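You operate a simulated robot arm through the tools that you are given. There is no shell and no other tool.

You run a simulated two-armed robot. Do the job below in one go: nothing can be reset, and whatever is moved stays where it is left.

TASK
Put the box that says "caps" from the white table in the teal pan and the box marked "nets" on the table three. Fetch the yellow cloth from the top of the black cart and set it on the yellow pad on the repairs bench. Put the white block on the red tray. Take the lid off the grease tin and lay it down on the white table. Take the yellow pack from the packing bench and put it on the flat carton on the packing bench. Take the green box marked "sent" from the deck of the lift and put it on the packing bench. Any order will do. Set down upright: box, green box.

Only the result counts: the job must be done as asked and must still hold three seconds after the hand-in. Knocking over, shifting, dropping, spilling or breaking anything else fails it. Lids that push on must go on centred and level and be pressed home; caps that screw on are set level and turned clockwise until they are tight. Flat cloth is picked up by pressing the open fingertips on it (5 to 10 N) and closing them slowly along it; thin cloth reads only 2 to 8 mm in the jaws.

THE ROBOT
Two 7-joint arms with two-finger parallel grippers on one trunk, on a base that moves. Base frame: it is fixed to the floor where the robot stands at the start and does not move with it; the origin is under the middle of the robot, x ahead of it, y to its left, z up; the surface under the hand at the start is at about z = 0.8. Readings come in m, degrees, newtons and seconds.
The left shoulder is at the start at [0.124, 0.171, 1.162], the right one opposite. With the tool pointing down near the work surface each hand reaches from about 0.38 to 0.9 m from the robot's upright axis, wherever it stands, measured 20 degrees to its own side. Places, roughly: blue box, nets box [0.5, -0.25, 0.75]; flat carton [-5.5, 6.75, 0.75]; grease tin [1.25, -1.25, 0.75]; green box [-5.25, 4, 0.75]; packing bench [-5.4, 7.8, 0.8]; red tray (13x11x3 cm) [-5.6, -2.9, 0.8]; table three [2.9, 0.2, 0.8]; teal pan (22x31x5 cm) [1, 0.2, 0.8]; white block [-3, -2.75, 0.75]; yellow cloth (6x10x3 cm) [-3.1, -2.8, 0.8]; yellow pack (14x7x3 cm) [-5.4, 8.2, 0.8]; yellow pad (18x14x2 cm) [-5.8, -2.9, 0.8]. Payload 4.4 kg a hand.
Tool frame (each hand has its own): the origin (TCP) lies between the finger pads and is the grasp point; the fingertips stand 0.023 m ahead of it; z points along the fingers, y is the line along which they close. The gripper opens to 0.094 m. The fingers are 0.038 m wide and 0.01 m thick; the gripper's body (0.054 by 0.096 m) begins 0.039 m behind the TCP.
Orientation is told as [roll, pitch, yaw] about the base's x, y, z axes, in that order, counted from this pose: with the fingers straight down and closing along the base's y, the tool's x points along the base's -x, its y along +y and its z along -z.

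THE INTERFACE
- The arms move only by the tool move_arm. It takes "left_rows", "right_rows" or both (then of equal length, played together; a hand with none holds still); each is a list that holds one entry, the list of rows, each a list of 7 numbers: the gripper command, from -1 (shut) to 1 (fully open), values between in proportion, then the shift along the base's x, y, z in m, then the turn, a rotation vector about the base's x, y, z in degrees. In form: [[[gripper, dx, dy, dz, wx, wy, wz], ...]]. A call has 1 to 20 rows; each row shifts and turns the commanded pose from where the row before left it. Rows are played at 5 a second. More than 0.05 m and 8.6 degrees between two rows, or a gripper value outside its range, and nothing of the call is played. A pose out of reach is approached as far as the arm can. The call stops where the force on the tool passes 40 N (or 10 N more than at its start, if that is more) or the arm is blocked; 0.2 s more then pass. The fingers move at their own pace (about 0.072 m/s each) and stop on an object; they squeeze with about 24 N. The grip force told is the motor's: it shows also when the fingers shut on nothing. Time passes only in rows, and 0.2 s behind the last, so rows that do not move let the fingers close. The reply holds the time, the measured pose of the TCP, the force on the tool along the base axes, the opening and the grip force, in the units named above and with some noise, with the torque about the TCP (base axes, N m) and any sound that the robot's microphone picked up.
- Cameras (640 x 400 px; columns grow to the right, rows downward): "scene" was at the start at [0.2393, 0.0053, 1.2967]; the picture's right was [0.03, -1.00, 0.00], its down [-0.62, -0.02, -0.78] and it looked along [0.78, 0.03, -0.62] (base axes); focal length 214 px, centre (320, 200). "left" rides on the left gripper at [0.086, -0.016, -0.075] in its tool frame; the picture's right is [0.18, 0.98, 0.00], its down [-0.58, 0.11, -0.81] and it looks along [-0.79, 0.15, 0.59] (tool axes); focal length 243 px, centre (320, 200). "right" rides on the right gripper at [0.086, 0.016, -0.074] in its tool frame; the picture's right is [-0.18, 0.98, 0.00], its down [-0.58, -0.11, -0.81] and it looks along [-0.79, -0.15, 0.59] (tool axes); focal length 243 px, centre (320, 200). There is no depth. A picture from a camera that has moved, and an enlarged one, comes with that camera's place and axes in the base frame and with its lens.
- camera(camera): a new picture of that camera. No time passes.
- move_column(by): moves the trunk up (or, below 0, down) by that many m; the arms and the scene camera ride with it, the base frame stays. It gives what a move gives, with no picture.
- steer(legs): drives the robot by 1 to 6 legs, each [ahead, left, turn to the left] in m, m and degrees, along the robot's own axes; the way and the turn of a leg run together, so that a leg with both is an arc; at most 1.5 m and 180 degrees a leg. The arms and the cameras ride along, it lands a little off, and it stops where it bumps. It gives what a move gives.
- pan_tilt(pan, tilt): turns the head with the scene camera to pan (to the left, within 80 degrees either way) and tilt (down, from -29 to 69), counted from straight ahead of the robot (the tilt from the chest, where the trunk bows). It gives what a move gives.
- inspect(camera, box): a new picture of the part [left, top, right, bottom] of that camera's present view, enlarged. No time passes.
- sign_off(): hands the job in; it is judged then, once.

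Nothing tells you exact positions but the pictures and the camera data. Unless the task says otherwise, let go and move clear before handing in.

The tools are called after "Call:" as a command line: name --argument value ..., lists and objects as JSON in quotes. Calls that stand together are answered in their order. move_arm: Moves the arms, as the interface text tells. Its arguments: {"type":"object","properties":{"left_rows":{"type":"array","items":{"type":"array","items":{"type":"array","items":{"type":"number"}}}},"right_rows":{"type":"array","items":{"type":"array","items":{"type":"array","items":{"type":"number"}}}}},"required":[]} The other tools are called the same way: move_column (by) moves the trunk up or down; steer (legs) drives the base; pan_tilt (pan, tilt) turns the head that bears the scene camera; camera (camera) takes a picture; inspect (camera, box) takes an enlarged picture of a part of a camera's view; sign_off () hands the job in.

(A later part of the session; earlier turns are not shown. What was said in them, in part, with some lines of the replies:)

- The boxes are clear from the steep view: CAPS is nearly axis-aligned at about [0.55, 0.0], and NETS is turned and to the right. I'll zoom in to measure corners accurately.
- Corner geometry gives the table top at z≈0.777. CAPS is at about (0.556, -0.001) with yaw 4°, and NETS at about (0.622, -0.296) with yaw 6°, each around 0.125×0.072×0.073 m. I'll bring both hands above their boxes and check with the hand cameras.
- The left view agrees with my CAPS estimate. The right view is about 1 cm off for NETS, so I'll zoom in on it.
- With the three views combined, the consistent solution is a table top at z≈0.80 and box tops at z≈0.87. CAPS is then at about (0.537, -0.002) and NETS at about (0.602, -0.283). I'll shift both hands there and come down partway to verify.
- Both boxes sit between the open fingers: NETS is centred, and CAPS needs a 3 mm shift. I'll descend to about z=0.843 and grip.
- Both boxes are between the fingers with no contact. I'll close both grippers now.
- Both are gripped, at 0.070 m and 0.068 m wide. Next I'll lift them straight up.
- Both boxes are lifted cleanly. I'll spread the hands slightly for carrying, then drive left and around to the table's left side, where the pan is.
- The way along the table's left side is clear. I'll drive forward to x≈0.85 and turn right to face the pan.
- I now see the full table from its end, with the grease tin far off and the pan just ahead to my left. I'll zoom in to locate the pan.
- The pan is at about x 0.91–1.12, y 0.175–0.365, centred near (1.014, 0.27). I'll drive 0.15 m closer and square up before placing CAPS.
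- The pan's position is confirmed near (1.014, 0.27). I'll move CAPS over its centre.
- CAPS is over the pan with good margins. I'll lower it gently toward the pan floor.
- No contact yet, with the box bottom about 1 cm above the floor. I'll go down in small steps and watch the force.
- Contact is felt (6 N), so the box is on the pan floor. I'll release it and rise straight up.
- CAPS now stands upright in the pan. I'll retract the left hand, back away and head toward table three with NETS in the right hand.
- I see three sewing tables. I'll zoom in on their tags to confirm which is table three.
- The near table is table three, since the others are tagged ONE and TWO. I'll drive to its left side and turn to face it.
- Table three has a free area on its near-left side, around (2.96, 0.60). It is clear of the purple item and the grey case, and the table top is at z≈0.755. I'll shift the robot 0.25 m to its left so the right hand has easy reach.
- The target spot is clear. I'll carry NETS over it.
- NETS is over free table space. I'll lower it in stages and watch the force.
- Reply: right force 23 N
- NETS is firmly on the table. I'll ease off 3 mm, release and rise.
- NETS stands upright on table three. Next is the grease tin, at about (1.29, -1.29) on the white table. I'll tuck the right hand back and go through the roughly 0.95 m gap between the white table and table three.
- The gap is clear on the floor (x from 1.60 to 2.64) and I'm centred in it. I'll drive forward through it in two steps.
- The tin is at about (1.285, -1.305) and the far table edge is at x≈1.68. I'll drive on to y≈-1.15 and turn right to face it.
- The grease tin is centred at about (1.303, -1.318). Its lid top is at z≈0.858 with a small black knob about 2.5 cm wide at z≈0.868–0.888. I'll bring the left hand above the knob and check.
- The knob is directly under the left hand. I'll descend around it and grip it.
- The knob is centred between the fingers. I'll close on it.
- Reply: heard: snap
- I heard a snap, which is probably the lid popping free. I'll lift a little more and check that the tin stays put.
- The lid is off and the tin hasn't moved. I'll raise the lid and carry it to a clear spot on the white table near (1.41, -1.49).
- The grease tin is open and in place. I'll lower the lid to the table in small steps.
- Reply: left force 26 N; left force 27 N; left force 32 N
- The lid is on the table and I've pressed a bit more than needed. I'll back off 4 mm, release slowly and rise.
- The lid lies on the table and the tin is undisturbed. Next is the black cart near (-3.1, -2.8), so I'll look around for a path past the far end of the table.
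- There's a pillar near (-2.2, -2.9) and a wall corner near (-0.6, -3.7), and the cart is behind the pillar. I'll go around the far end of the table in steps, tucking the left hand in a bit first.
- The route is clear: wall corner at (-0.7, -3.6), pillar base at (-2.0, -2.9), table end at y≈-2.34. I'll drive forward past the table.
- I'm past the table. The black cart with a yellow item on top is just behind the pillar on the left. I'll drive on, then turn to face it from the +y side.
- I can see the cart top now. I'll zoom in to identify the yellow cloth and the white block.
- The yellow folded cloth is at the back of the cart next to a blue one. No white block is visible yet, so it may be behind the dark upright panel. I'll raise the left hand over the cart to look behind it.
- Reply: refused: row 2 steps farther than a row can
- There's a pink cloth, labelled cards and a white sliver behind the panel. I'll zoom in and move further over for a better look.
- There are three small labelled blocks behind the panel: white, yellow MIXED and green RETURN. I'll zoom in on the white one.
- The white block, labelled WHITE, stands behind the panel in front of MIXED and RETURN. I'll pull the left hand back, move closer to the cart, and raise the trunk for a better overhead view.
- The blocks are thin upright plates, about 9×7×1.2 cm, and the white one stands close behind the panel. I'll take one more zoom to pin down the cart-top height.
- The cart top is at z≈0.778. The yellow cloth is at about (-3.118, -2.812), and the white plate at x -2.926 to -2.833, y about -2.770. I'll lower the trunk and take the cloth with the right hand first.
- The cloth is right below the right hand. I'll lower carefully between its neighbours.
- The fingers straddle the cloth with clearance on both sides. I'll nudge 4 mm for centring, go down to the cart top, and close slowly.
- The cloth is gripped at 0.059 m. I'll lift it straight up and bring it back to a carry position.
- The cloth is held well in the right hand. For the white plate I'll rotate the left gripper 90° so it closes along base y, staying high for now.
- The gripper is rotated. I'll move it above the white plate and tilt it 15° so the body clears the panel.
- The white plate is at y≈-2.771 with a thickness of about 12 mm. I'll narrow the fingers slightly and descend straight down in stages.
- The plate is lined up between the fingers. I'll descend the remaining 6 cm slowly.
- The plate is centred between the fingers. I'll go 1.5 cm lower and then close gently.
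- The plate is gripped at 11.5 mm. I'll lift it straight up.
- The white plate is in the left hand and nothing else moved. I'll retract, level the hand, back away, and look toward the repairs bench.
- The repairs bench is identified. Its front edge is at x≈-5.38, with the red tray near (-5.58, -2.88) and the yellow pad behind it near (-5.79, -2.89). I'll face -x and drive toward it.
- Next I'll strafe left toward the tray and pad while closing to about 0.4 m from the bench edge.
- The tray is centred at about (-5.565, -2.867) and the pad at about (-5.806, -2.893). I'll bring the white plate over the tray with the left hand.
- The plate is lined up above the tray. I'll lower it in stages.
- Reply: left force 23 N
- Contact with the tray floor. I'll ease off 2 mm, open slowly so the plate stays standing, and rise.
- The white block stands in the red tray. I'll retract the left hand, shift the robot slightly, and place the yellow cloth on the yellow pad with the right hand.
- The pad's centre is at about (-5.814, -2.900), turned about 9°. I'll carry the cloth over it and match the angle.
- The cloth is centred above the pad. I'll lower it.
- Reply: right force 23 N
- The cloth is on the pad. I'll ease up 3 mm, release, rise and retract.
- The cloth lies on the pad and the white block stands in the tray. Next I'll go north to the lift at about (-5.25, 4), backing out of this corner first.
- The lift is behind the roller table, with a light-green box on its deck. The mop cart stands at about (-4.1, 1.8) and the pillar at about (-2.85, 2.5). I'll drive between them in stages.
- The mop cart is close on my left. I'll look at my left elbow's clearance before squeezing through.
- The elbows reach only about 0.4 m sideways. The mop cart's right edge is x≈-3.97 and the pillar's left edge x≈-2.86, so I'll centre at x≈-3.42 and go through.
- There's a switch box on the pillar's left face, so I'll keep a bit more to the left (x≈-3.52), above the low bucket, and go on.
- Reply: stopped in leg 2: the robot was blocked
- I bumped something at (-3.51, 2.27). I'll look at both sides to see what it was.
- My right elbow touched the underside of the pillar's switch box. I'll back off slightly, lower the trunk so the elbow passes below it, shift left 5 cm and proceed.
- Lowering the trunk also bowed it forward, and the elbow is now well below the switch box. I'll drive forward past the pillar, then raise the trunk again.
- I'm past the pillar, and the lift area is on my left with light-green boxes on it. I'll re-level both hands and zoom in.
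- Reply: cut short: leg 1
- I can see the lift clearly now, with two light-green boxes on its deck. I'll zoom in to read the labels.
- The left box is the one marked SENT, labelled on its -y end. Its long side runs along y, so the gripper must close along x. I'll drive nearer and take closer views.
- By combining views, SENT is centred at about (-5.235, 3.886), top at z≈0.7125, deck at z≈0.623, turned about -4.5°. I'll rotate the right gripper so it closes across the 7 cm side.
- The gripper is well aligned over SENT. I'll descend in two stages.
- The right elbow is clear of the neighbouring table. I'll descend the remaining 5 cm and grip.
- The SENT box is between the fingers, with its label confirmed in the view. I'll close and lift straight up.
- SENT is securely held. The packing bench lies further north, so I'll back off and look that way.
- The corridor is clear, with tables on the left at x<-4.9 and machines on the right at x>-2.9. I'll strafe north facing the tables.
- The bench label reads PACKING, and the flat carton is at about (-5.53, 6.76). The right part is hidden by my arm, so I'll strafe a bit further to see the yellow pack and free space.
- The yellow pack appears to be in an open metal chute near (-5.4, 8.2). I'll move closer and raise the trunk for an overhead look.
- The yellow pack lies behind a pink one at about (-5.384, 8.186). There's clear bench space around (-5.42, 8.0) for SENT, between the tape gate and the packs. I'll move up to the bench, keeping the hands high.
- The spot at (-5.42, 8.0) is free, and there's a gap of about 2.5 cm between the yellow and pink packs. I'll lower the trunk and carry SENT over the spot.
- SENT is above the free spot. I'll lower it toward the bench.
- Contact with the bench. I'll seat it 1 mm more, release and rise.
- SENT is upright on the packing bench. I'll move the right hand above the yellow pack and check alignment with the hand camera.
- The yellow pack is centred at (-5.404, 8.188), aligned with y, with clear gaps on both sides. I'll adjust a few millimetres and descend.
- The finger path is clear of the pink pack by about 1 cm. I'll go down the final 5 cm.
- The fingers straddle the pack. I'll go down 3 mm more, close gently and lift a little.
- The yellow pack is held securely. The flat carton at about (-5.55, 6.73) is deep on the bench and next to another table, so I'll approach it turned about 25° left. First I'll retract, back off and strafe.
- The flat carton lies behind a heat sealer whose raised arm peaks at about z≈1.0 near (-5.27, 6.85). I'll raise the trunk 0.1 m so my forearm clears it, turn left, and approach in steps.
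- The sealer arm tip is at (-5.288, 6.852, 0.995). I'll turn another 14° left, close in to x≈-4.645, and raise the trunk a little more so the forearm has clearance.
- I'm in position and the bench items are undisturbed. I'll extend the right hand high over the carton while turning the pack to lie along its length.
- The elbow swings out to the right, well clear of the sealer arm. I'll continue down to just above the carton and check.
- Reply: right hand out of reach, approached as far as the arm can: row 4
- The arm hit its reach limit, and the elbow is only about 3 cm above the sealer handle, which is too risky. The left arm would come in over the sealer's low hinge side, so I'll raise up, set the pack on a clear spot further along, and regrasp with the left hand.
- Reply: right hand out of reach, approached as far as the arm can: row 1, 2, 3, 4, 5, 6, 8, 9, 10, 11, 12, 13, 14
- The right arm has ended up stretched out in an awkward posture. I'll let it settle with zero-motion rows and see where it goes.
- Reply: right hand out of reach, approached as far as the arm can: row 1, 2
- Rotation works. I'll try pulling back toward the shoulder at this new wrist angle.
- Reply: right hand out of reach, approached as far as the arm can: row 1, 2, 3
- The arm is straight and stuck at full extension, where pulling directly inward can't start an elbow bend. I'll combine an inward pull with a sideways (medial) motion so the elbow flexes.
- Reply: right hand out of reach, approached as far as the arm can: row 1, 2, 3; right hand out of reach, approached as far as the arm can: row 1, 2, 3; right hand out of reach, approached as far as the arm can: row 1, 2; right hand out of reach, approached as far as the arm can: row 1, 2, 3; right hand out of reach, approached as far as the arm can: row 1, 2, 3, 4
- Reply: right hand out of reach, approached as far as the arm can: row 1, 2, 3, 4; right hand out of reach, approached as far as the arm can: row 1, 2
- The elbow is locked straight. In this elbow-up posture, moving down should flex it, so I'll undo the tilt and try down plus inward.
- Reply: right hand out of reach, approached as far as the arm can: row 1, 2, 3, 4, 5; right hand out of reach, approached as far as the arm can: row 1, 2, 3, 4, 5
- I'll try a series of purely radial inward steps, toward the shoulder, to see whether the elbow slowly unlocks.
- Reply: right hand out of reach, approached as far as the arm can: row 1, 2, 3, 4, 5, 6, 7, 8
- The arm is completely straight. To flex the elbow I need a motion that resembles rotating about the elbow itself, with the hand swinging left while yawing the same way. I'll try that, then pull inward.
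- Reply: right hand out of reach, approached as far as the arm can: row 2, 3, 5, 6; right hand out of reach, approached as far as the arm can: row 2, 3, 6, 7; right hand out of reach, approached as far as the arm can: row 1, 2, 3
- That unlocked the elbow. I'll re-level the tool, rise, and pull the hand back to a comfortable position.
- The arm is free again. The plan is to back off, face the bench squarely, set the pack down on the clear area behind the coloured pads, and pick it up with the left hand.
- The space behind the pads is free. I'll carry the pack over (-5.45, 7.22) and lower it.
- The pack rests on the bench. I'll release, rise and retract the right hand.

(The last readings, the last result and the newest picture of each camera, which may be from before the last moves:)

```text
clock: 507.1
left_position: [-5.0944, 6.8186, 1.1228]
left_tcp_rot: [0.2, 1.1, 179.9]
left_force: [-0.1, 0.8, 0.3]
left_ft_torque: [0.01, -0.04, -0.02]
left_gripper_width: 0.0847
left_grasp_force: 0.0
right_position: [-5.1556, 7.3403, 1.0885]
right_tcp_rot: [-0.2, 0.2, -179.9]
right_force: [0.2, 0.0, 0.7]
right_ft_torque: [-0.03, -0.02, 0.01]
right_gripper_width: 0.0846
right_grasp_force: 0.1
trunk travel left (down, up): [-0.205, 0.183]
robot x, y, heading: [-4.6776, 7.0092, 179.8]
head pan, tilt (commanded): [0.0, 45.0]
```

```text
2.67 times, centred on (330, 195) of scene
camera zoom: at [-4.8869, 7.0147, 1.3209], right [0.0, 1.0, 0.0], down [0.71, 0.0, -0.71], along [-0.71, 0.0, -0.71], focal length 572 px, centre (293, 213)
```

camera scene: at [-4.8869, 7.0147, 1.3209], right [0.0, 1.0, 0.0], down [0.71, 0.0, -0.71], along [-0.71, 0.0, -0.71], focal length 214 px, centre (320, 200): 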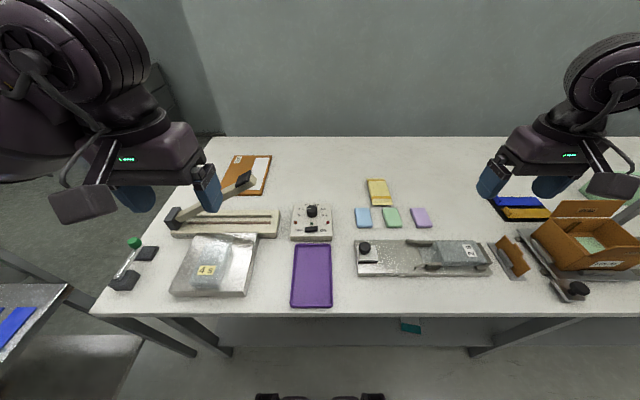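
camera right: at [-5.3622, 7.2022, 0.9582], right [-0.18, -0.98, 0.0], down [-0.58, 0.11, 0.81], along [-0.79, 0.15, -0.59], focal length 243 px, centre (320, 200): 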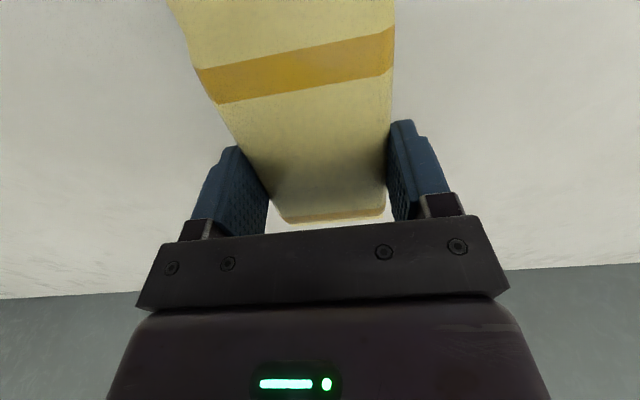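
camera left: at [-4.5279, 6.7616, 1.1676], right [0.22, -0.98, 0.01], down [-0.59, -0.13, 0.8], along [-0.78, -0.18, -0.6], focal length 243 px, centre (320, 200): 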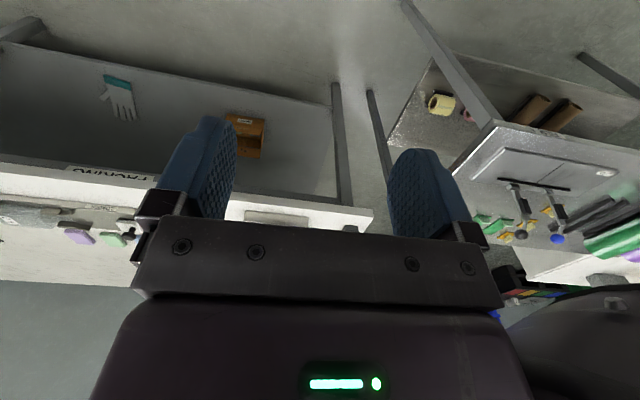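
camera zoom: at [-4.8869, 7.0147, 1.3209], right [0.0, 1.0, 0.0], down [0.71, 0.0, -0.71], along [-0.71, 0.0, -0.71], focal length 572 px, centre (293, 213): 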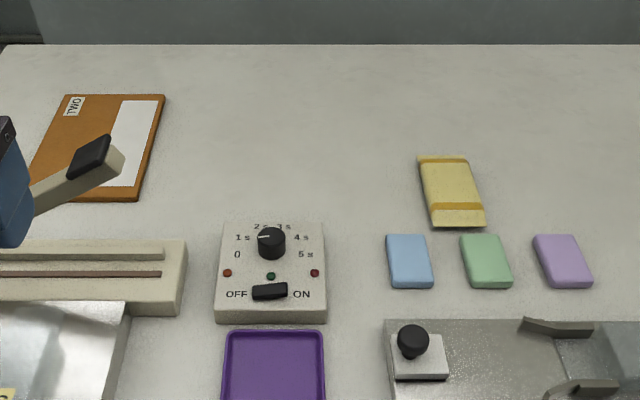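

The pack is on the bench, ready for the left hand. I'll back off slightly, strafe right so it's on my left side, and close in again.

Call:
steer --legs '[[-0.2, 0, 0], [0, -0.39, 0], [0.2, 0, 0]]'

Call:
camera --camera "scene"

Call:
inspect --camera "scene" --box '[200, 150, 360, 250]'

```text
clock: 513.5
left_position: [-5.0928, 7.2075, 1.1212]
left_tcp_rot: [0.2, 1.0, 179.3]
left_force: [0.1, 0.5, 0.0]
left_ft_torque: [0.01, 0.0, -0.02]
left_gripper_width: 0.0845
left_grasp_force: 0.1
right_position: [-5.1495, 7.7292, 1.0891]
right_tcp_rot: [-0.1, 0.2, 179.4]
right_force: [-1.1, 0.1, -0.2]
right_ft_torque: [0.0, -0.03, 0.0]
right_gripper_width: 0.0846
right_grasp_force: 0.0
trunk travel left (down, up): [-0.205, 0.183]
robot x, y, heading: [-4.6747, 7.3995, 179.5]
head pan, tilt (commanded): [0.0, 45.0]
```

```text
taken
camera scene: at [-4.8834, 7.4019, 1.3207], right [0.01, 1.0, 0.0], down [0.71, -0.01, -0.71], along [-0.71, 0.01, -0.71], focal length 214 px, centre (320, 200)
```

scene: 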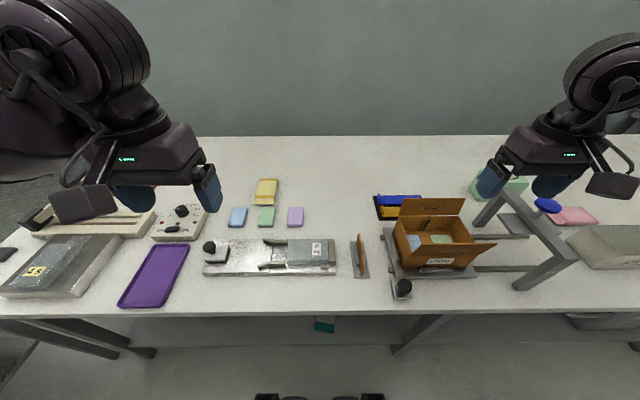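

```text
4.00 times, centred on (280, 200) of scene
camera zoom: at [-4.8834, 7.4019, 1.3207], right [0.01, 1.0, 0.0], down [0.71, -0.01, -0.71], along [-0.71, 0.01, -0.71], focal length 858 px, centre (480, 200)
```

zoom: 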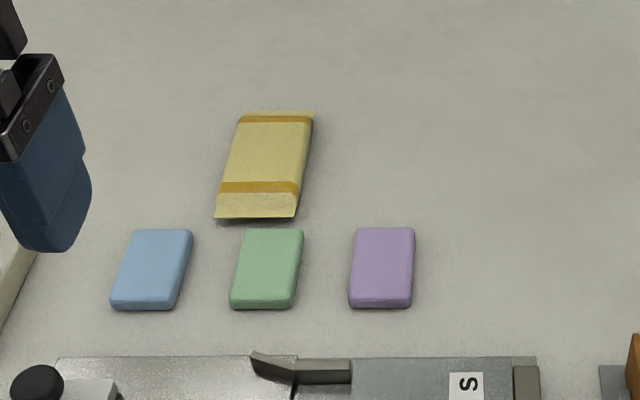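

The pack is at (-5.443, 7.219), well aligned. I'll move the left hand over it.

Call:
move_arm --left_rows '[[[0.7, -0.044, 0.0014, 0, 0, 0.25, 0.1], [0.7, -0.044, 0.0014, 0, 0, 0.25, 0.1], [0.7, -0.044, 0.0014, 0, 0, 0.25, 0.1], [0.7, -0.044, 0.0014, -0.01, 0, 0.25, 0.1], [0.7, -0.044, 0.0014, -0.02, 0, 0, 0.1], [0.7, -0.044, 0.0014, -0.02, 0, 0, 0], [0.7, -0.044, 0.0014, -0.02, 0, 0, 0], [0.7, -0.043, 0.0014, -0.02, 0, 0, 0], [0.7, 0, 0, -0.04, 0, 0, 0], [0.7, 0, 0, -0.04, 0, 0, 0], [0.7, 0, 0, 0, 0, 0, 0]]]'

Call:
camera --camera "left"

Call:
inspect --camera "scene" --box '[180, 110, 360, 240]'

```text
clock: 515.9
left_position: [-5.4432, 7.2185, 0.9521]
left_tcp_rot: [0.2, -0.2, 179.9]
left_force: [0.4, 0.6, 0.7]
left_ft_torque: [-0.01, 0.01, -0.01]
left_gripper_width: 0.0801
left_grasp_force: 0.0
right_position: [-5.1476, 7.7289, 1.0889]
right_tcp_rot: [-0.2, 0.0, 179.4]
right_force: [-1.1, -0.4, 0.4]
right_ft_torque: [0.02, 0.01, -0.03]
right_gripper_width: 0.0846
right_grasp_force: 0.0
trunk travel left (down, up): [-0.205, 0.183]
robot x, y, heading: [-4.6765, 7.3949, 179.4]
head pan, tilt (commanded): [0.0, 45.0]
```

```text
taken
camera left: at [-5.3571, 7.2352, 1.0264], right [0.18, -0.98, 0.0], down [-0.58, -0.1, 0.81], along [-0.79, -0.15, -0.59], focal length 243 px, centre (320, 200)
```

left: 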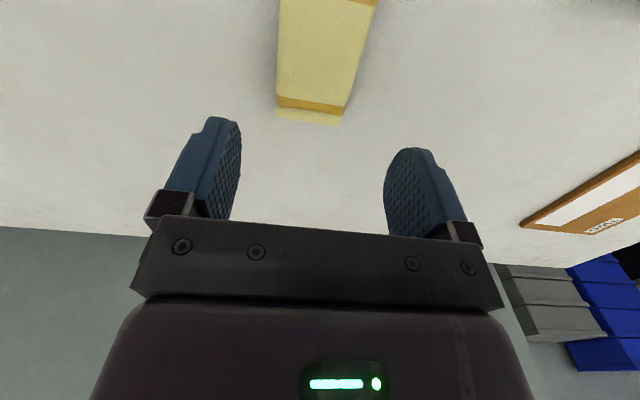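

```text
3.08 times, centred on (270, 175) of scene
camera zoom: at [-4.8819, 7.4018, 1.3211], right [0.01, 1.0, 0.0], down [0.71, -0.01, -0.71], along [-0.71, 0.01, -0.71], focal length 660 px, centre (474, 277)
```

zoom: 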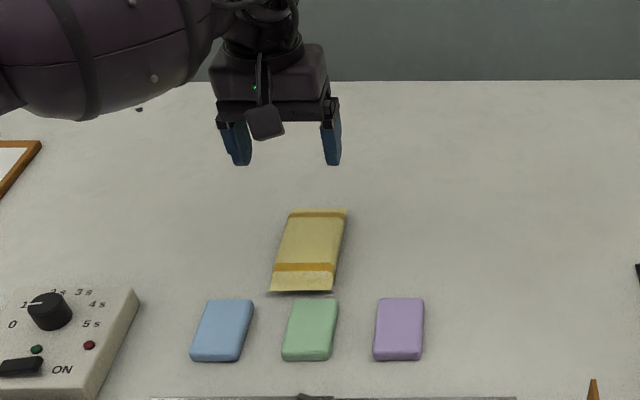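

Perfectly aligned. I'll descend and grip with the left hand.

Call:
move_arm --left_rows '[[[0.7, 0, -0.001, -0.035, 0, 0, 0], [0.7, 0, 0, -0.035, 0, 0, 0], [0.7, 0, 0, -0.03, 0, 0, 0], [0.7, 0, 0, -0.02, 0, 0, 0], [0.7, 0, 0, 0, 0, 0, 0], [0.4, 0, 0, 0, 0, 0, 0], [0.1, 0, 0, 0, 0, 0, 0], [-1, 0, 0, 0, 0, 0, 0], [-1, 0, 0, 0, 0, 0, 0], [-1, 0, 0, 0, 0, 0, 0]]]'

Call:
camera --camera "left"

```text
clock: 518.0
left_position: [-5.4432, 7.2181, 0.83]
left_tcp_rot: [0.2, -0.1, 179.9]
left_force: [0.0, 0.6, 0.5]
left_ft_torque: [0.01, 0.04, -0.02]
left_gripper_width: 0.0647
left_grasp_force: 24.5
right_position: [-5.1465, 7.7303, 1.0896]
right_tcp_rot: [-0.2, 0.1, 179.4]
right_force: [0.0, 0.5, 0.2]
right_ft_torque: [-0.01, 0.02, -0.02]
right_gripper_width: 0.0846
right_grasp_force: 0.1
trunk travel left (down, up): [-0.205, 0.183]
robot x, y, heading: [-4.6768, 7.3988, 179.4]
head pan, tilt (commanded): [0.0, 45.0]
```

```text
taken
camera left: at [-5.3571, 7.2338, 0.9041], right [0.18, -0.98, 0.0], down [-0.58, -0.1, 0.81], along [-0.79, -0.15, -0.59], focal length 243 px, centre (320, 200)
```

left: 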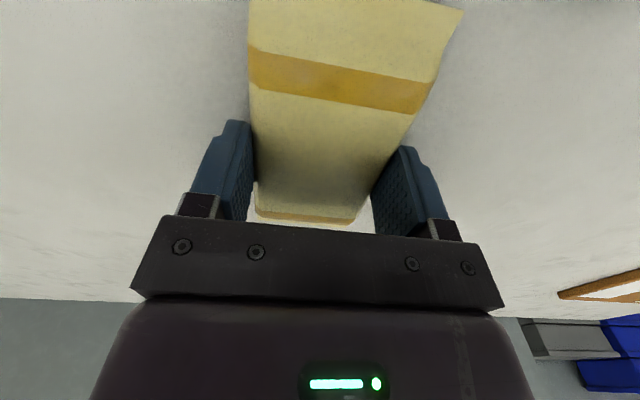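

The left hand has the pack. Before lifting, I'll look at the arm's posture at this extension to judge clearance over the sealer.

Call:
pan_tilt --pan 25 --tilt 35

Call:
camera --camera "scene"

```text
clock: 518.9
left_position: [-5.4433, 7.2177, 0.8293]
left_tcp_rot: [0.3, 0.0, 179.8]
left_force: [0.4, -0.9, 1.3]
left_ft_torque: [0.02, 0.03, -0.02]
left_gripper_width: 0.0647
left_grasp_force: 23.7
right_position: [-5.1484, 7.7288, 1.0887]
right_tcp_rot: [-0.2, 0.0, 179.4]
right_force: [-0.2, 0.4, -0.4]
right_ft_torque: [-0.02, -0.03, 0.02]
right_gripper_width: 0.0845
right_grasp_force: 0.0
trunk travel left (down, up): [-0.205, 0.183]
robot x, y, heading: [-4.679, 7.3942, 179.7]
head pan, tilt (commanded): [25.0, 35.0]
```

```text
taken
camera scene: at [-4.8814, 7.3648, 1.3356], right [-0.41, 0.91, 0.0], down [0.52, 0.24, -0.82], along [-0.75, -0.34, -0.57], focal length 214 px, centre (320, 200)
```

scene: 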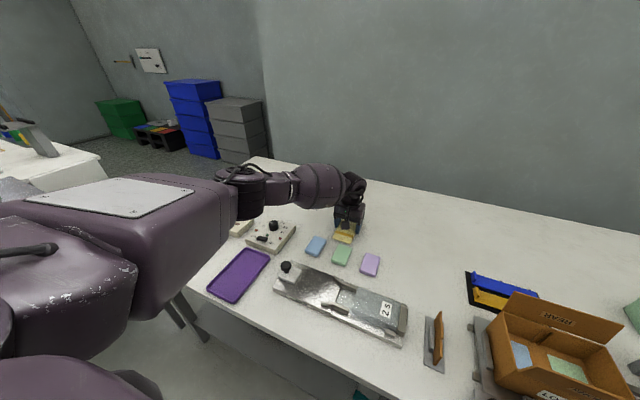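

The left elbow sits about 0.15 m to the left and at z≈1.10 here, so over the carton the forearm would clear the sealer arm by more than 10 cm. I'll lift and retract, then reposition.

Call:
move_arm --left_rows '[[[-1, 0, 0, 0.015, 0, 0, 0], [-1, 0, 0, 0.03, 0, 0, 0], [-1, 0, 0, 0.045, 0, 0, 0], [-1, 0, 0, 0.045, 0, 0, 0], [-1, 0, 0, 0.045, 0, 0, 0], [-1, 0, 0, 0.045, 0, 0, 0], [-1, 0.02, 0, 0.04, 0, 0, 0], [-1, 0.04, 0, 0.02, 0, 0, 0], [-1, 0.045, 0, 0.0, 0, 0, 0], [-1, 0.045, 0, 0, 0, 0, 0], [-1, 0.045, 0, 0, 0, 0, 0], [-1, 0.045, 0, 0, 0, 0, 0], [-1, 0.045, 0, 0, 0, 0, 0], [-1, 0.03, 0, 0, 0, 0, 0], [-1, 0, 0, 0, 0, 0, 0]]]'

Call:
steer --legs '[[-0.3, 0, 0], [0, 0.5, 0]]'

Call:
camera --camera "scene"

```text
clock: 522.1
left_position: [-5.128, 7.2204, 1.1161]
left_tcp_rot: [0.2, 0.1, 180.0]
left_force: [-0.9, 0.6, -0.6]
left_ft_torque: [0.01, 0.01, -0.02]
left_gripper_width: 0.0645
left_grasp_force: 24.4
right_position: [-5.1473, 7.7302, 1.0884]
right_tcp_rot: [-0.2, 0.1, 179.3]
right_force: [0.3, 0.0, 0.5]
right_ft_torque: [-0.03, -0.04, 0.01]
right_gripper_width: 0.0845
right_grasp_force: 0.1
trunk travel left (down, up): [-0.205, 0.183]
robot x, y, heading: [-4.6783, 7.3975, 179.3]
head pan, tilt (commanded): [25.0, 35.0]
```

```text
clock: 528.8
left_position: [-4.8278, 6.7123, 1.1173]
left_tcp_rot: [0.2, 0.0, 180.0]
left_force: [0.2, 0.7, -0.4]
left_ft_torque: [-0.01, -0.02, -0.02]
left_gripper_width: 0.0648
left_grasp_force: 24.0
right_position: [-4.8472, 7.2219, 1.0881]
right_tcp_rot: [-0.2, 0.1, 179.5]
right_force: [0.5, 0.0, -0.8]
right_ft_torque: [-0.01, -0.02, 0.02]
right_gripper_width: 0.0847
right_grasp_force: 0.1
trunk travel left (down, up): [-0.205, 0.183]
robot x, y, heading: [-4.3761, 6.8939, 179.5]
head pan, tilt (commanded): [25.0, 35.0]
```

```text
taken
camera scene: at [-4.5807, 6.8571, 1.3356], right [-0.41, 0.91, 0.0], down [0.52, 0.24, -0.82], along [-0.75, -0.34, -0.57], focal length 214 px, centre (320, 200)
```

scene: 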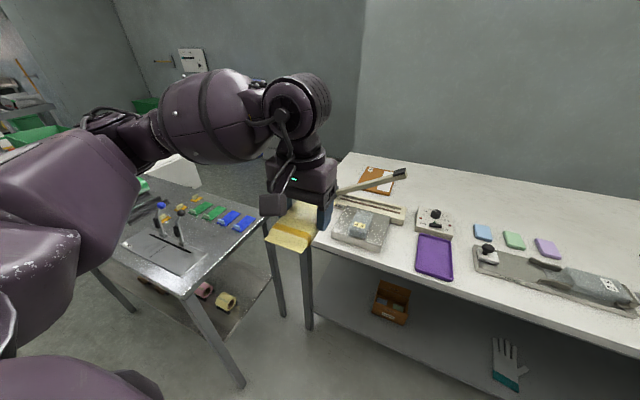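

Call:
move_arm --left_rows '[[[-1, 0, 0, 0.03, 0, 0, 0], [-1, 0, 0, 0.03, 0, 0, 0]]]'

Call:
steer --legs '[[0, 0, -22.5], [0.264, 0.145, 0]]'

Call:
camera --camera "scene"

```text
clock: 529.4
left_position: [-4.827, 6.7142, 1.1736]
left_tcp_rot: [0.2, 0.0, 179.9]
left_force: [0.6, -0.6, 0.1]
left_ft_torque: [0.01, 0.0, 0.0]
left_gripper_width: 0.0649
left_grasp_force: 23.5
right_position: [-4.8466, 7.222, 1.0894]
right_tcp_rot: [-0.2, 0.0, 179.5]
right_force: [-0.2, -0.5, -0.1]
right_ft_torque: [0.01, 0.01, -0.01]
right_gripper_width: 0.0846
right_grasp_force: 0.0
trunk travel left (down, up): [-0.205, 0.183]
robot x, y, heading: [-4.3742, 6.8884, 179.3]
head pan, tilt (commanded): [25.0, 35.0]
```

```text
clock: 532.6
left_position: [-5.166, 6.8667, 1.174]
left_tcp_rot: [0.1, 0.0, 157.8]
left_force: [-1.3, 0.2, -0.4]
left_ft_torque: [-0.03, 0.02, 0.03]
left_gripper_width: 0.0649
left_grasp_force: 24.5
right_position: [-4.9926, 7.3445, 1.0885]
right_tcp_rot: [-0.2, 0.1, 157.4]
right_force: [-1.3, -0.1, -0.4]
right_ft_torque: [-0.01, 0.02, -0.02]
right_gripper_width: 0.0844
right_grasp_force: 0.2
trunk travel left (down, up): [-0.205, 0.183]
robot x, y, heading: [-4.6778, 6.8601, 157.3]
head pan, tilt (commanded): [25.0, 35.0]
```

```text
taken
camera scene: at [-4.8845, 6.9072, 1.3356], right [-0.04, 1.0, 0.0], down [0.57, 0.02, -0.82], along [-0.82, -0.03, -0.57], focal length 214 px, centre (320, 200)
```

scene: 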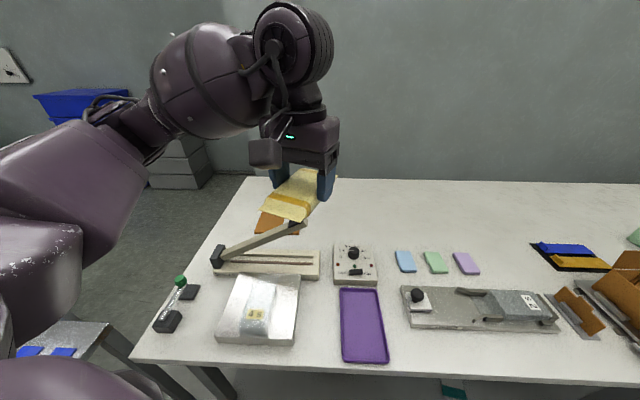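

Call:
move_arm --left_rows '[[[-1, -0.0418, -0.017, 0, 0, 0, 2.8], [-1, -0.0418, -0.017, 0, 0, 0, 2.8], [-1, -0.0418, -0.017, 0, 0, 0, 2.8], [-1, -0.0418, -0.017, 0, 0, 0, 2.8], [-1, -0.0418, -0.017, 0, 0, 0, 2.8], [-1, -0.0418, -0.017, 0, 0, 0, 2.8], [-1, -0.0418, -0.017, 0, 0, 0, 2.8], [-1, -0.0418, -0.017, 0, 0, 0, 2.6], [-1, 0, 0, 0, 0, 0, 0]]]'

Call:
camera --camera "scene"

Call:
camera --camera "left"

```text
clock: 534.6
left_position: [-5.5002, 6.7317, 1.178]
left_tcp_rot: [0.2, -0.2, -180.0]
left_force: [0.6, 0.7, -0.7]
left_ft_torque: [0.0, 0.06, 0.0]
left_gripper_width: 0.0645
left_grasp_force: 24.4
right_position: [-4.993, 7.3455, 1.0883]
right_tcp_rot: [-0.2, 0.1, 157.4]
right_force: [0.2, 0.5, -0.1]
right_ft_torque: [0.01, 0.0, -0.05]
right_gripper_width: 0.0845
right_grasp_force: 0.0
trunk travel left (down, up): [-0.205, 0.183]
robot x, y, heading: [-4.6779, 6.8632, 157.0]
head pan, tilt (commanded): [25.0, 35.0]
```

```text
taken
camera scene: at [-4.8834, 6.9071, 1.3358], right [-0.04, 1.0, 0.0], down [0.57, 0.02, -0.82], along [-0.82, -0.03, -0.57], focal length 214 px, centre (320, 200)
```

scene: 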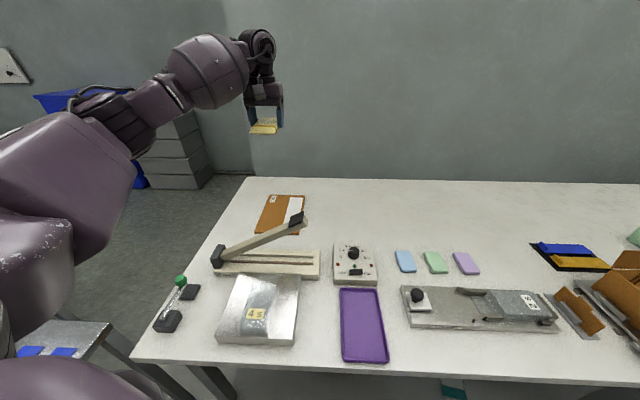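

```text
taken
camera left: at [-5.4135, 6.7474, 1.2516], right [0.18, -0.98, 0.0], down [-0.58, -0.11, 0.81], along [-0.79, -0.15, -0.59], focal length 243 px, centre (320, 200)
```

left: 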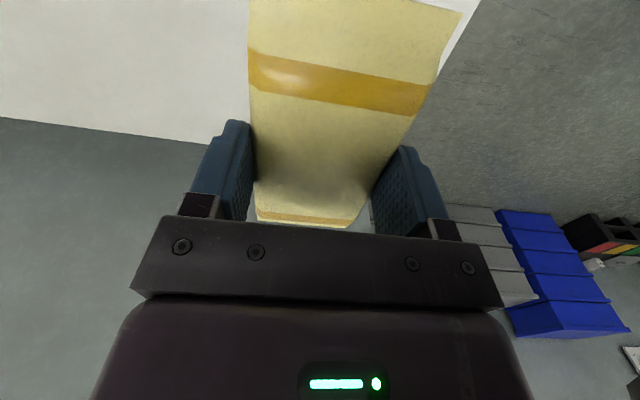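

The pack is above the carton and the elbow is well out to the left. I'll descend in stages.

Call:
move_arm --left_rows '[[[-1, 0, 0, -0.04, 0, 0, 0], [-1, 0, 0, -0.04, 0, 0, 0], [-1, 0, 0, -0.04, 0, 0, 0], [-1, 0, 0, -0.04, 0, 0, 0], [-1, 0, 0, -0.03, 0, 0, 0], [-1, 0, 0, -0.03, 0, 0, 0], [-1, 0, 0, 0, 0, 0, 0]]]'

Call:
camera --camera "scene"

Call:
inspect --camera "scene" --box '[120, 120, 340, 280]'

Call:
camera --camera "left"

```text
clock: 536.2
left_position: [-5.4998, 6.7301, 0.9551]
left_tcp_rot: [0.2, 0.0, -180.0]
left_force: [0.5, 0.0, 0.2]
left_ft_torque: [-0.02, -0.02, 0.03]
left_gripper_width: 0.0644
left_grasp_force: 24.1
right_position: [-4.9928, 7.3447, 1.0904]
right_tcp_rot: [-0.2, 0.1, 157.4]
right_force: [0.5, 0.2, -0.1]
right_ft_torque: [-0.01, -0.01, -0.02]
right_gripper_width: 0.0847
right_grasp_force: 0.0
trunk travel left (down, up): [-0.205, 0.183]
robot x, y, heading: [-4.6789, 6.8589, 157.6]
head pan, tilt (commanded): [25.0, 35.0]
```

```text
taken
camera scene: at [-4.8834, 6.9072, 1.3358], right [-0.04, 1.0, 0.0], down [0.57, 0.02, -0.82], along [-0.82, -0.03, -0.57], focal length 214 px, centre (320, 200)
```

scene: 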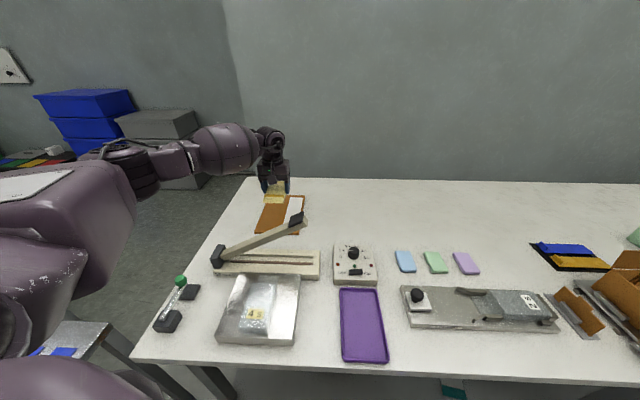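

```text
2.50 times, centred on (230, 200) of scene
camera zoom: at [-4.8834, 6.9072, 1.3358], right [-0.04, 1.0, 0.0], down [0.57, 0.02, -0.82], along [-0.82, -0.03, -0.57], focal length 536 px, centre (545, 200)
```

zoom: 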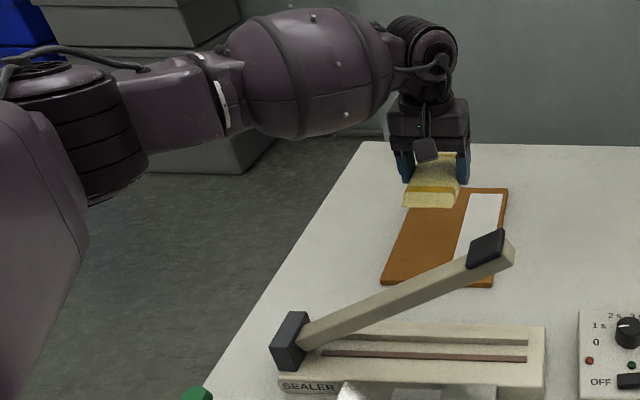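

```text
taken
camera left: at [-5.4137, 6.7478, 1.029], right [0.18, -0.98, 0.0], down [-0.58, -0.11, 0.81], along [-0.79, -0.15, -0.59], focal length 243 px, centre (320, 200)
```

left: 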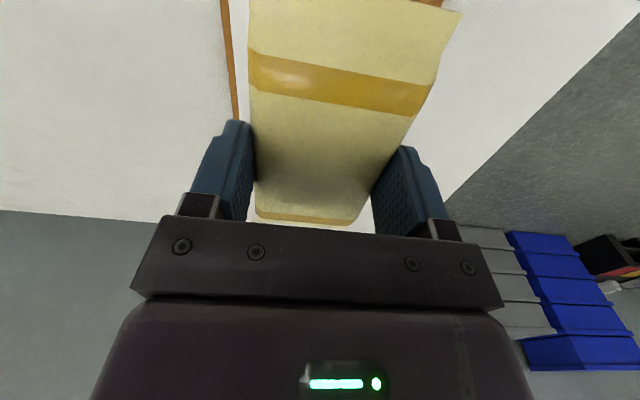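

The elbow and forearm are far from the sealer, and the pack is above the carton. I'll shift 1 cm deeper for margin and lower.

Call:
move_arm --left_rows '[[[-1, -0.005, 0, -0.035, 0, 0, 0], [-1, -0.005, 0, -0.03, 0, 0, 0], [-1, 0, 0, -0.025, 0, 0, 0], [-1, 0, 0, 0, 0, 0, 0]]]'

Call:
inspect --camera "scene" --box '[200, 140, 340, 260]'

Call:
camera --camera "left"

```text
clock: 537.2
left_position: [-5.509, 6.73, 0.866]
left_tcp_rot: [0.1, -0.1, -180.1]
left_force: [-0.4, 0.6, 0.3]
left_ft_torque: [-0.02, -0.01, -0.01]
left_gripper_width: 0.0644
left_grasp_force: 24.0
right_position: [-4.9923, 7.3459, 1.0885]
right_tcp_rot: [-0.2, 0.0, 157.5]
right_force: [-0.7, 0.2, 0.3]
right_ft_torque: [0.0, -0.01, 0.0]
right_gripper_width: 0.0844
right_grasp_force: 0.1
trunk travel left (down, up): [-0.205, 0.183]
robot x, y, heading: [-4.6794, 6.859, 157.2]
head pan, tilt (commanded): [25.0, 35.0]
```

```text
3.33 times, centred on (270, 200) of scene
camera zoom: at [-4.8835, 6.9073, 1.3358], right [-0.04, 1.0, 0.0], down [0.57, 0.02, -0.82], along [-0.82, -0.03, -0.57], focal length 715 px, centre (487, 200)
```

zoom: 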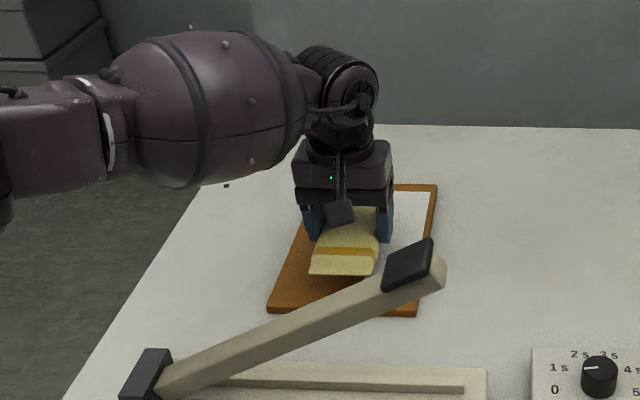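

```text
taken
camera left: at [-5.4234, 6.746, 0.939], right [0.18, -0.98, 0.0], down [-0.58, -0.11, 0.81], along [-0.79, -0.15, -0.59], focal length 243 px, centre (320, 200)
```

left: 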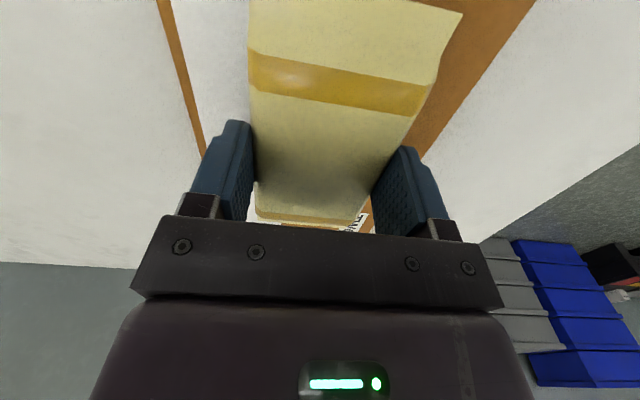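

The carton shows on both sides of the pack. I'll go down gently until contact.

Call:
move_arm --left_rows '[[[-1, 0, 0, -0.008, 0, 0, 0], [-1, 0, 0, -0.006, 0, 0, 0], [-1, 0, 0, 0, 0, 0, 0]]]'

Call:
move_arm --left_rows '[[[-1, 0, 0, -0.004, 0, 0, 0], [-1, 0, 0, 0, 0, 0, 0]]]'

Call:
move_arm --left_rows '[[[-1, 0, 0, -0.003, 0, 0, 0], [-1, 0, 0, 0, 0, 0, 0]]]'

```text
clock: 538.0
left_position: [-5.5093, 6.7301, 0.8496]
left_tcp_rot: [0.2, -0.1, -180.0]
left_force: [-0.6, -0.2, -0.1]
left_ft_torque: [-0.01, 0.01, 0.01]
left_gripper_width: 0.0647
left_grasp_force: 24.1
right_position: [-4.9917, 7.3448, 1.0887]
right_tcp_rot: [-0.2, 0.1, 157.4]
right_force: [-0.5, -0.4, -0.1]
right_ft_torque: [0.04, -0.03, -0.01]
right_gripper_width: 0.0847
right_grasp_force: 0.0
trunk travel left (down, up): [-0.205, 0.183]
robot x, y, heading: [-4.6797, 6.8604, 157.5]
head pan, tilt (commanded): [25.0, 35.0]
```

```text
clock: 538.6
left_position: [-5.51, 6.7295, 0.8464]
left_tcp_rot: [0.2, -0.1, -180.0]
left_force: [0.1, -0.2, 0.0]
left_ft_torque: [-0.01, -0.02, 0.0]
left_gripper_width: 0.0645
left_grasp_force: 24.2
right_position: [-4.9931, 7.3455, 1.0895]
right_tcp_rot: [-0.2, 0.1, 157.5]
right_force: [-0.2, 0.0, 0.2]
right_ft_torque: [-0.01, 0.0, 0.01]
right_gripper_width: 0.0846
right_grasp_force: 0.1
trunk travel left (down, up): [-0.205, 0.183]
robot x, y, heading: [-4.6837, 6.8594, 157.2]
head pan, tilt (commanded): [25.0, 35.0]
```

```text
clock: 539.2
left_position: [-5.5098, 6.7313, 0.8446]
left_tcp_rot: [0.2, 0.0, -180.0]
left_force: [0.6, -0.7, -0.8]
left_ft_torque: [0.01, -0.02, 0.01]
left_gripper_width: 0.0646
left_grasp_force: 23.6
right_position: [-4.9918, 7.3457, 1.0892]
right_tcp_rot: [-0.2, 0.1, 157.4]
right_force: [-0.2, 0.5, -0.5]
right_ft_torque: [-0.01, 0.0, 0.0]
right_gripper_width: 0.0843
right_grasp_force: 0.0
trunk travel left (down, up): [-0.205, 0.183]
robot x, y, heading: [-4.6828, 6.8555, 157.3]
head pan, tilt (commanded): [25.0, 35.0]
```

Call:
move_arm --left_rows '[[[-1, 0, 0, -0.003, 0, 0, 0], [-1, 0, 0, 0, 0, 0, 0]]]'

Call:
move_arm --left_rows '[[[-1, 0, 0, -0.003, 0, 0, 0], [-1, 0, 0, 0, 0, 0, 0]]]'

Call:
move_arm --left_rows '[[[-1, 0, 0, -0.002, 0, 0, 0], [-1, 0, 0, 0, 0, 0, 0]]]'

```text
clock: 539.8
left_position: [-5.5087, 6.7294, 0.8403]
left_tcp_rot: [0.2, 0.1, -180.0]
left_force: [0.4, -0.1, 1.5]
left_ft_torque: [0.05, 0.04, 0.02]
left_gripper_width: 0.0646
left_grasp_force: 24.2
right_position: [-4.9924, 7.3446, 1.0882]
right_tcp_rot: [-0.3, 0.1, 157.4]
right_force: [-0.3, -0.1, 0.1]
right_ft_torque: [0.0, 0.0, 0.02]
right_gripper_width: 0.0843
right_grasp_force: 0.0
trunk travel left (down, up): [-0.205, 0.183]
robot x, y, heading: [-4.6806, 6.858, 157.4]
head pan, tilt (commanded): [25.0, 35.0]
```

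```text
clock: 540.4
left_position: [-5.5088, 6.7298, 0.8408]
left_tcp_rot: [0.0, -0.2, -179.9]
left_force: [1.3, -1.1, 13.1]
left_ft_torque: [0.0, -0.2, 0.0]
left_gripper_width: 0.0645
left_grasp_force: 24.0
right_position: [-4.9911, 7.3449, 1.0905]
right_tcp_rot: [-0.1, 0.0, 157.4]
right_force: [0.5, 0.6, 0.2]
right_ft_torque: [0.0, 0.0, 0.04]
right_gripper_width: 0.0847
right_grasp_force: 0.1
trunk travel left (down, up): [-0.205, 0.183]
robot x, y, heading: [-4.6859, 6.8589, 157.3]
head pan, tilt (commanded): [25.0, 35.0]
```

```text
clock: 541.0
left_position: [-5.5095, 6.7307, 0.8372]
left_tcp_rot: [0.2, -0.2, -179.9]
left_force: [-1.1, -1.3, 13.6]
left_ft_torque: [0.01, 0.07, -0.01]
left_gripper_width: 0.0645
left_grasp_force: 23.9
right_position: [-4.992, 7.3457, 1.0896]
right_tcp_rot: [-0.2, 0.1, 157.4]
right_force: [-0.1, -0.4, 0.8]
right_ft_torque: [0.0, -0.01, 0.0]
right_gripper_width: 0.0846
right_grasp_force: 0.0
trunk travel left (down, up): [-0.205, 0.183]
robot x, y, heading: [-4.6834, 6.8633, 157.1]
head pan, tilt (commanded): [25.0, 35.0]
```

The pack is seated on the carton. I'll release, rise straight up and retract above the sealer.

Call:
move_arm --left_rows '[[[-1, 0, 0, 0.002, 0, 0, 0], [0.4, 0, 0, 0, 0, 0, 0], [0.8, 0, 0, 0, 0, 0, 0], [0.8, 0, 0, 0, 0, 0, 0], [0.8, 0, 0, 0.015, 0, 0, 0], [0.8, 0, 0, 0.03, 0, 0, 0], [0.8, 0, 0, 0.045, 0, 0, 0], [0.8, 0, 0, 0.045, 0, 0, 0], [0.8, 0, 0, 0.045, 0, 0, 0], [0.8, 0, 0, 0.045, 0, 0, 0], [0.8, 0, 0, 0.045, 0, 0, 0], [0.8, 0, 0, 0.045, 0, 0, 0], [0.8, 0, 0, 0.02, 0, 0, 0], [0.8, 0, 0, 0, 0, 0, 0]]]'

Call:
camera --camera "scene"

Call:
inspect --camera "scene" --box '[200, 140, 340, 260]'

Call:
camera --camera "left"

```text
clock: 544.0
left_position: [-5.5091, 6.7327, 1.1736]
left_tcp_rot: [0.3, 0.0, -180.0]
left_force: [0.4, -0.5, 0.9]
left_ft_torque: [-0.03, -0.01, -0.03]
left_gripper_width: 0.0848
left_grasp_force: 0.0
right_position: [-4.9915, 7.3455, 1.0888]
right_tcp_rot: [-0.2, 0.2, 157.4]
right_force: [0.1, 0.8, 0.5]
right_ft_torque: [0.04, 0.01, 0.03]
right_gripper_width: 0.0846
right_grasp_force: 0.1
trunk travel left (down, up): [-0.205, 0.183]
robot x, y, heading: [-4.6838, 6.8584, 157.4]
head pan, tilt (commanded): [25.0, 35.0]
```

```text
taken
camera scene: at [-4.8839, 6.9074, 1.3356], right [-0.04, 1.0, 0.0], down [0.57, 0.02, -0.82], along [-0.82, -0.03, -0.57], focal length 214 px, centre (320, 200)
```

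scene: 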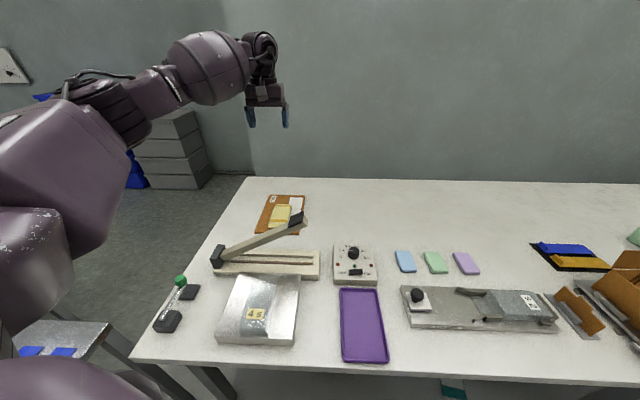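

```text
3.33 times, centred on (270, 200) of scene
camera zoom: at [-4.8839, 6.9074, 1.3356], right [-0.04, 1.0, 0.0], down [0.57, 0.02, -0.82], along [-0.82, -0.03, -0.57], focal length 715 px, centre (487, 200)
```

zoom: 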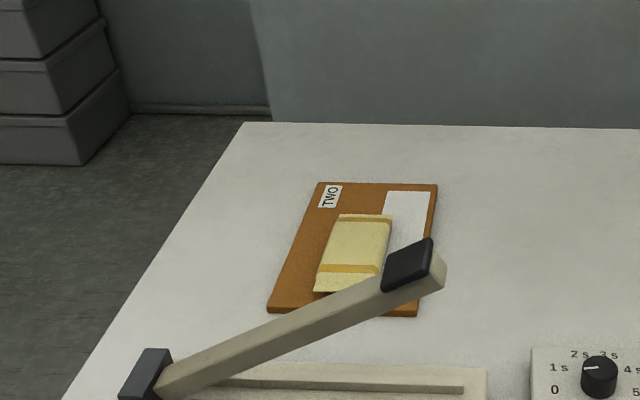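

```text
taken
camera left: at [-5.4223, 6.7499, 1.2475], right [0.18, -0.98, 0.0], down [-0.58, -0.11, 0.81], along [-0.79, -0.15, -0.59], focal length 243 px, centre (320, 200)
```

left: 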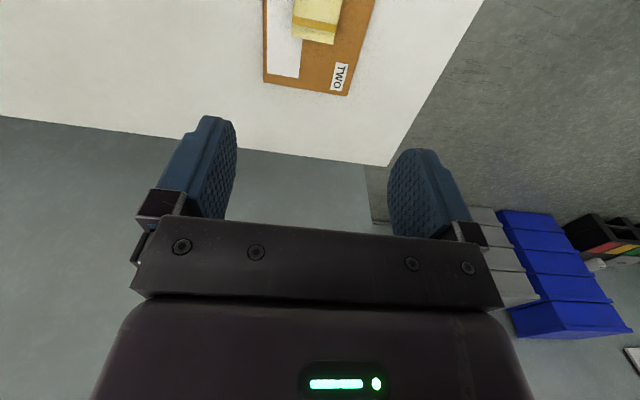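

The yellow pack lies on the flat carton. I'll retract, back off, and take a final look at the packing bench.

Call:
move_arm --left_rows '[[[0.8, 0.04, 0.016, 0, 0, 0, -2], [0.8, 0.04, 0.016, 0, 0, 0, -2], [0.8, 0.04, 0.016, 0, 0, 0, -2], [0.8, 0.04, 0.016, 0, 0, 0, -2], [0.8, 0.04, 0.016, 0, 0, 0, -2], [0.8, 0.04, 0.016, 0, 0, 0, -2], [0.8, 0.04, 0.016, 0, 0, 0, -2], [0.8, 0.04, 0.016, 0, 0, 0, -2]]]'

Call:
steer --legs '[[-0.5, 0, 0], [0, 0, 15]]'

Call:
pan_tilt --pan -20 --tilt 30

Call:
camera --camera "scene"

Call:
inspect --camera "scene" --box '[160, 120, 400, 240]'

```text
clock: 545.8
left_position: [-5.1895, 6.8581, 1.1751]
left_tcp_rot: [0.2, 0.0, 164.1]
left_force: [0.0, 0.5, -0.8]
left_ft_torque: [-0.06, 0.02, -0.02]
left_gripper_width: 0.0846
left_grasp_force: 0.0
right_position: [-4.9919, 7.3469, 1.0885]
right_tcp_rot: [-0.1, 0.1, 157.3]
right_force: [0.2, 0.1, -0.2]
right_ft_torque: [0.02, -0.02, -0.01]
right_gripper_width: 0.0845
right_grasp_force: 0.0
trunk travel left (down, up): [-0.205, 0.183]
robot x, y, heading: [-4.6806, 6.861, 157.4]
head pan, tilt (commanded): [25.0, 35.0]
```

```text
clock: 549.7
left_position: [-4.7052, 6.5321, 1.1742]
left_tcp_rot: [0.2, 0.0, 178.9]
left_force: [0.5, 0.2, -1.0]
left_ft_torque: [0.01, -0.02, -0.02]
left_gripper_width: 0.0846
left_grasp_force: 0.0
right_position: [-4.639, 7.0542, 1.0902]
right_tcp_rot: [-0.2, 0.2, 172.3]
right_force: [1.1, -0.6, 0.0]
right_ft_torque: [-0.01, -0.02, -0.01]
right_gripper_width: 0.0844
right_grasp_force: 0.2
trunk travel left (down, up): [-0.205, 0.183]
robot x, y, heading: [-4.2141, 6.6635, 172.1]
head pan, tilt (commanded): [25.0, 35.0]
```

```text
clock: 550.8
left_position: [-4.7037, 6.5324, 1.1745]
left_tcp_rot: [0.2, -0.1, 178.9]
left_force: [-0.1, -0.5, 0.0]
left_ft_torque: [-0.03, 0.01, -0.03]
left_gripper_width: 0.0846
left_grasp_force: 0.0
right_position: [-4.6397, 7.0547, 1.0884]
right_tcp_rot: [-0.3, 0.2, 172.3]
right_force: [0.1, -1.0, 0.6]
right_ft_torque: [-0.02, -0.02, 0.0]
right_gripper_width: 0.0846
right_grasp_force: 0.0
trunk travel left (down, up): [-0.205, 0.183]
robot x, y, heading: [-4.2155, 6.663, 171.9]
head pan, tilt (commanded): [-20.0, 30.0]
```

```text
taken
camera scene: at [-4.417, 6.7272, 1.3434], right [0.47, 0.89, 0.0], down [0.44, -0.23, -0.87], along [-0.77, 0.4, -0.5], focal length 214 px, centre (320, 200)
```

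scene: 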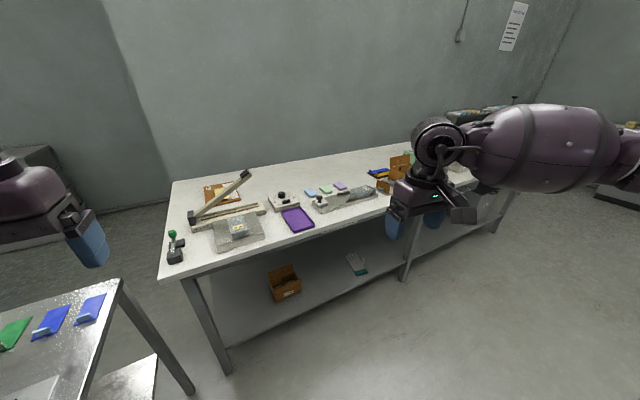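

```text
2.67 times, centred on (280, 180) of scene
camera zoom: at [-4.417, 6.7272, 1.3434], right [0.47, 0.89, 0.0], down [0.44, -0.23, -0.87], along [-0.77, 0.4, -0.5], focal length 572 px, centre (427, 253)
```

zoom: 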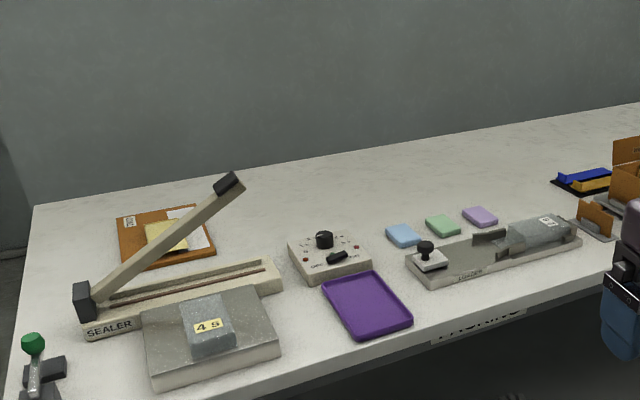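

Everything on this end of the bench is in order. I'll do a quick strafe to confirm SENT is still standing upright.

Call:
steer --legs '[[0, -1.0, 7]]'

Call:
pan_tilt --pan 0 --tilt 30

Call:
inspect --camera "scene" --box '[200, 110, 440, 230]'

```text
clock: 560.0
left_position: [-4.6084, 7.4864, 1.1758]
left_tcp_rot: [0.3, 0.0, -174.1]
left_force: [0.8, 0.3, -0.2]
left_ft_torque: [0.01, -0.03, 0.02]
left_gripper_width: 0.0847
left_grasp_force: 0.0
right_position: [-4.6054, 8.0146, 1.0888]
right_tcp_rot: [-0.2, 0.2, 179.1]
right_force: [0.6, -0.8, 0.0]
right_ft_torque: [-0.02, -0.03, -0.03]
right_gripper_width: 0.0845
right_grasp_force: 0.0
trunk travel left (down, up): [-0.205, 0.183]
robot x, y, heading: [-4.137, 7.679, 178.9]
head pan, tilt (commanded): [-20.0, 30.0]
```

```text
clock: 560.9
left_position: [-4.6082, 7.4888, 1.1748]
left_tcp_rot: [0.1, -0.1, -174.2]
left_force: [0.6, 0.3, 0.5]
left_ft_torque: [-0.01, -0.01, 0.0]
left_gripper_width: 0.0845
left_grasp_force: 0.1
right_position: [-4.6063, 8.0144, 1.0896]
right_tcp_rot: [-0.3, 0.1, 179.1]
right_force: [0.3, -0.6, -0.3]
right_ft_torque: [-0.02, 0.0, 0.01]
right_gripper_width: 0.0848
right_grasp_force: 0.1
trunk travel left (down, up): [-0.205, 0.183]
robot x, y, heading: [-4.1341, 7.6793, 179.2]
head pan, tilt (commanded): [0.0, 30.0]
```

```text
2.67 times, centred on (320, 170) of scene
camera zoom: at [-4.3514, 7.6854, 1.3434], right [0.02, 1.0, 0.0], down [0.5, -0.01, -0.87], along [-0.87, 0.01, -0.5], focal length 572 px, centre (320, 280)
```

zoom: 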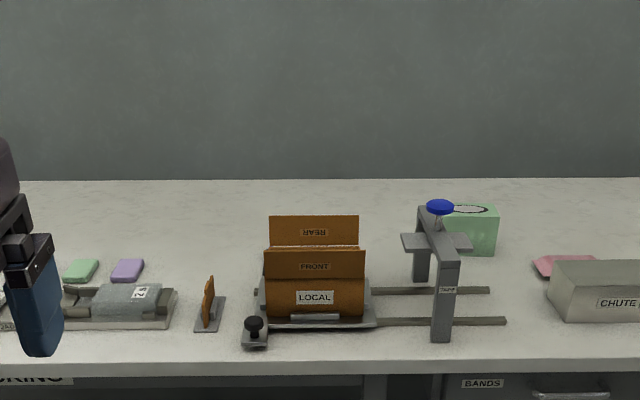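

SENT stands upright on the packing bench behind the tape gate, and everything nearby is in place. All the tasks are done, both grippers are empty and clear, so I'll hand in the job.

Call:
sign_off

```text
The job is handed in.
```

The job is handed in with every item placed as asked. I checked each one by camera right after placing it. I don't have the judge's result.

| Item | Where it is now |
|---|---|
| "Caps" box | Upright in the teal pan |
| "Nets" box | Upright on table three |
| Yellow cloth | On the yellow pad on the repairs bench |
| White block | Standing in the red tray |
| Grease tin lid | Lying on the white table; the tin stayed where it was |
| Yellow pack | On the flat carton on the packing bench |
| Green "sent" box | Upright on the packing bench, behind the tape gate |

Three things happened along the way:
- **Grease tin lid:** there was a snap when I gripped the lid's knob. The lid then lifted off cleanly, so I took the sound to be it popping free.
- **Bump at the pillar:** the robot was blocked once near the mop cart. From the camera views, the right elbow had touched the switch box on the pillar. I backed off and lowered the trunk to pass below it, and I saw no sign that anything moved.
- **Yellow pack:** the right arm locked straight while reaching for the carton. I freed it, set the pack down briefly on a clear part of the packing bench, and finished with the left hand.
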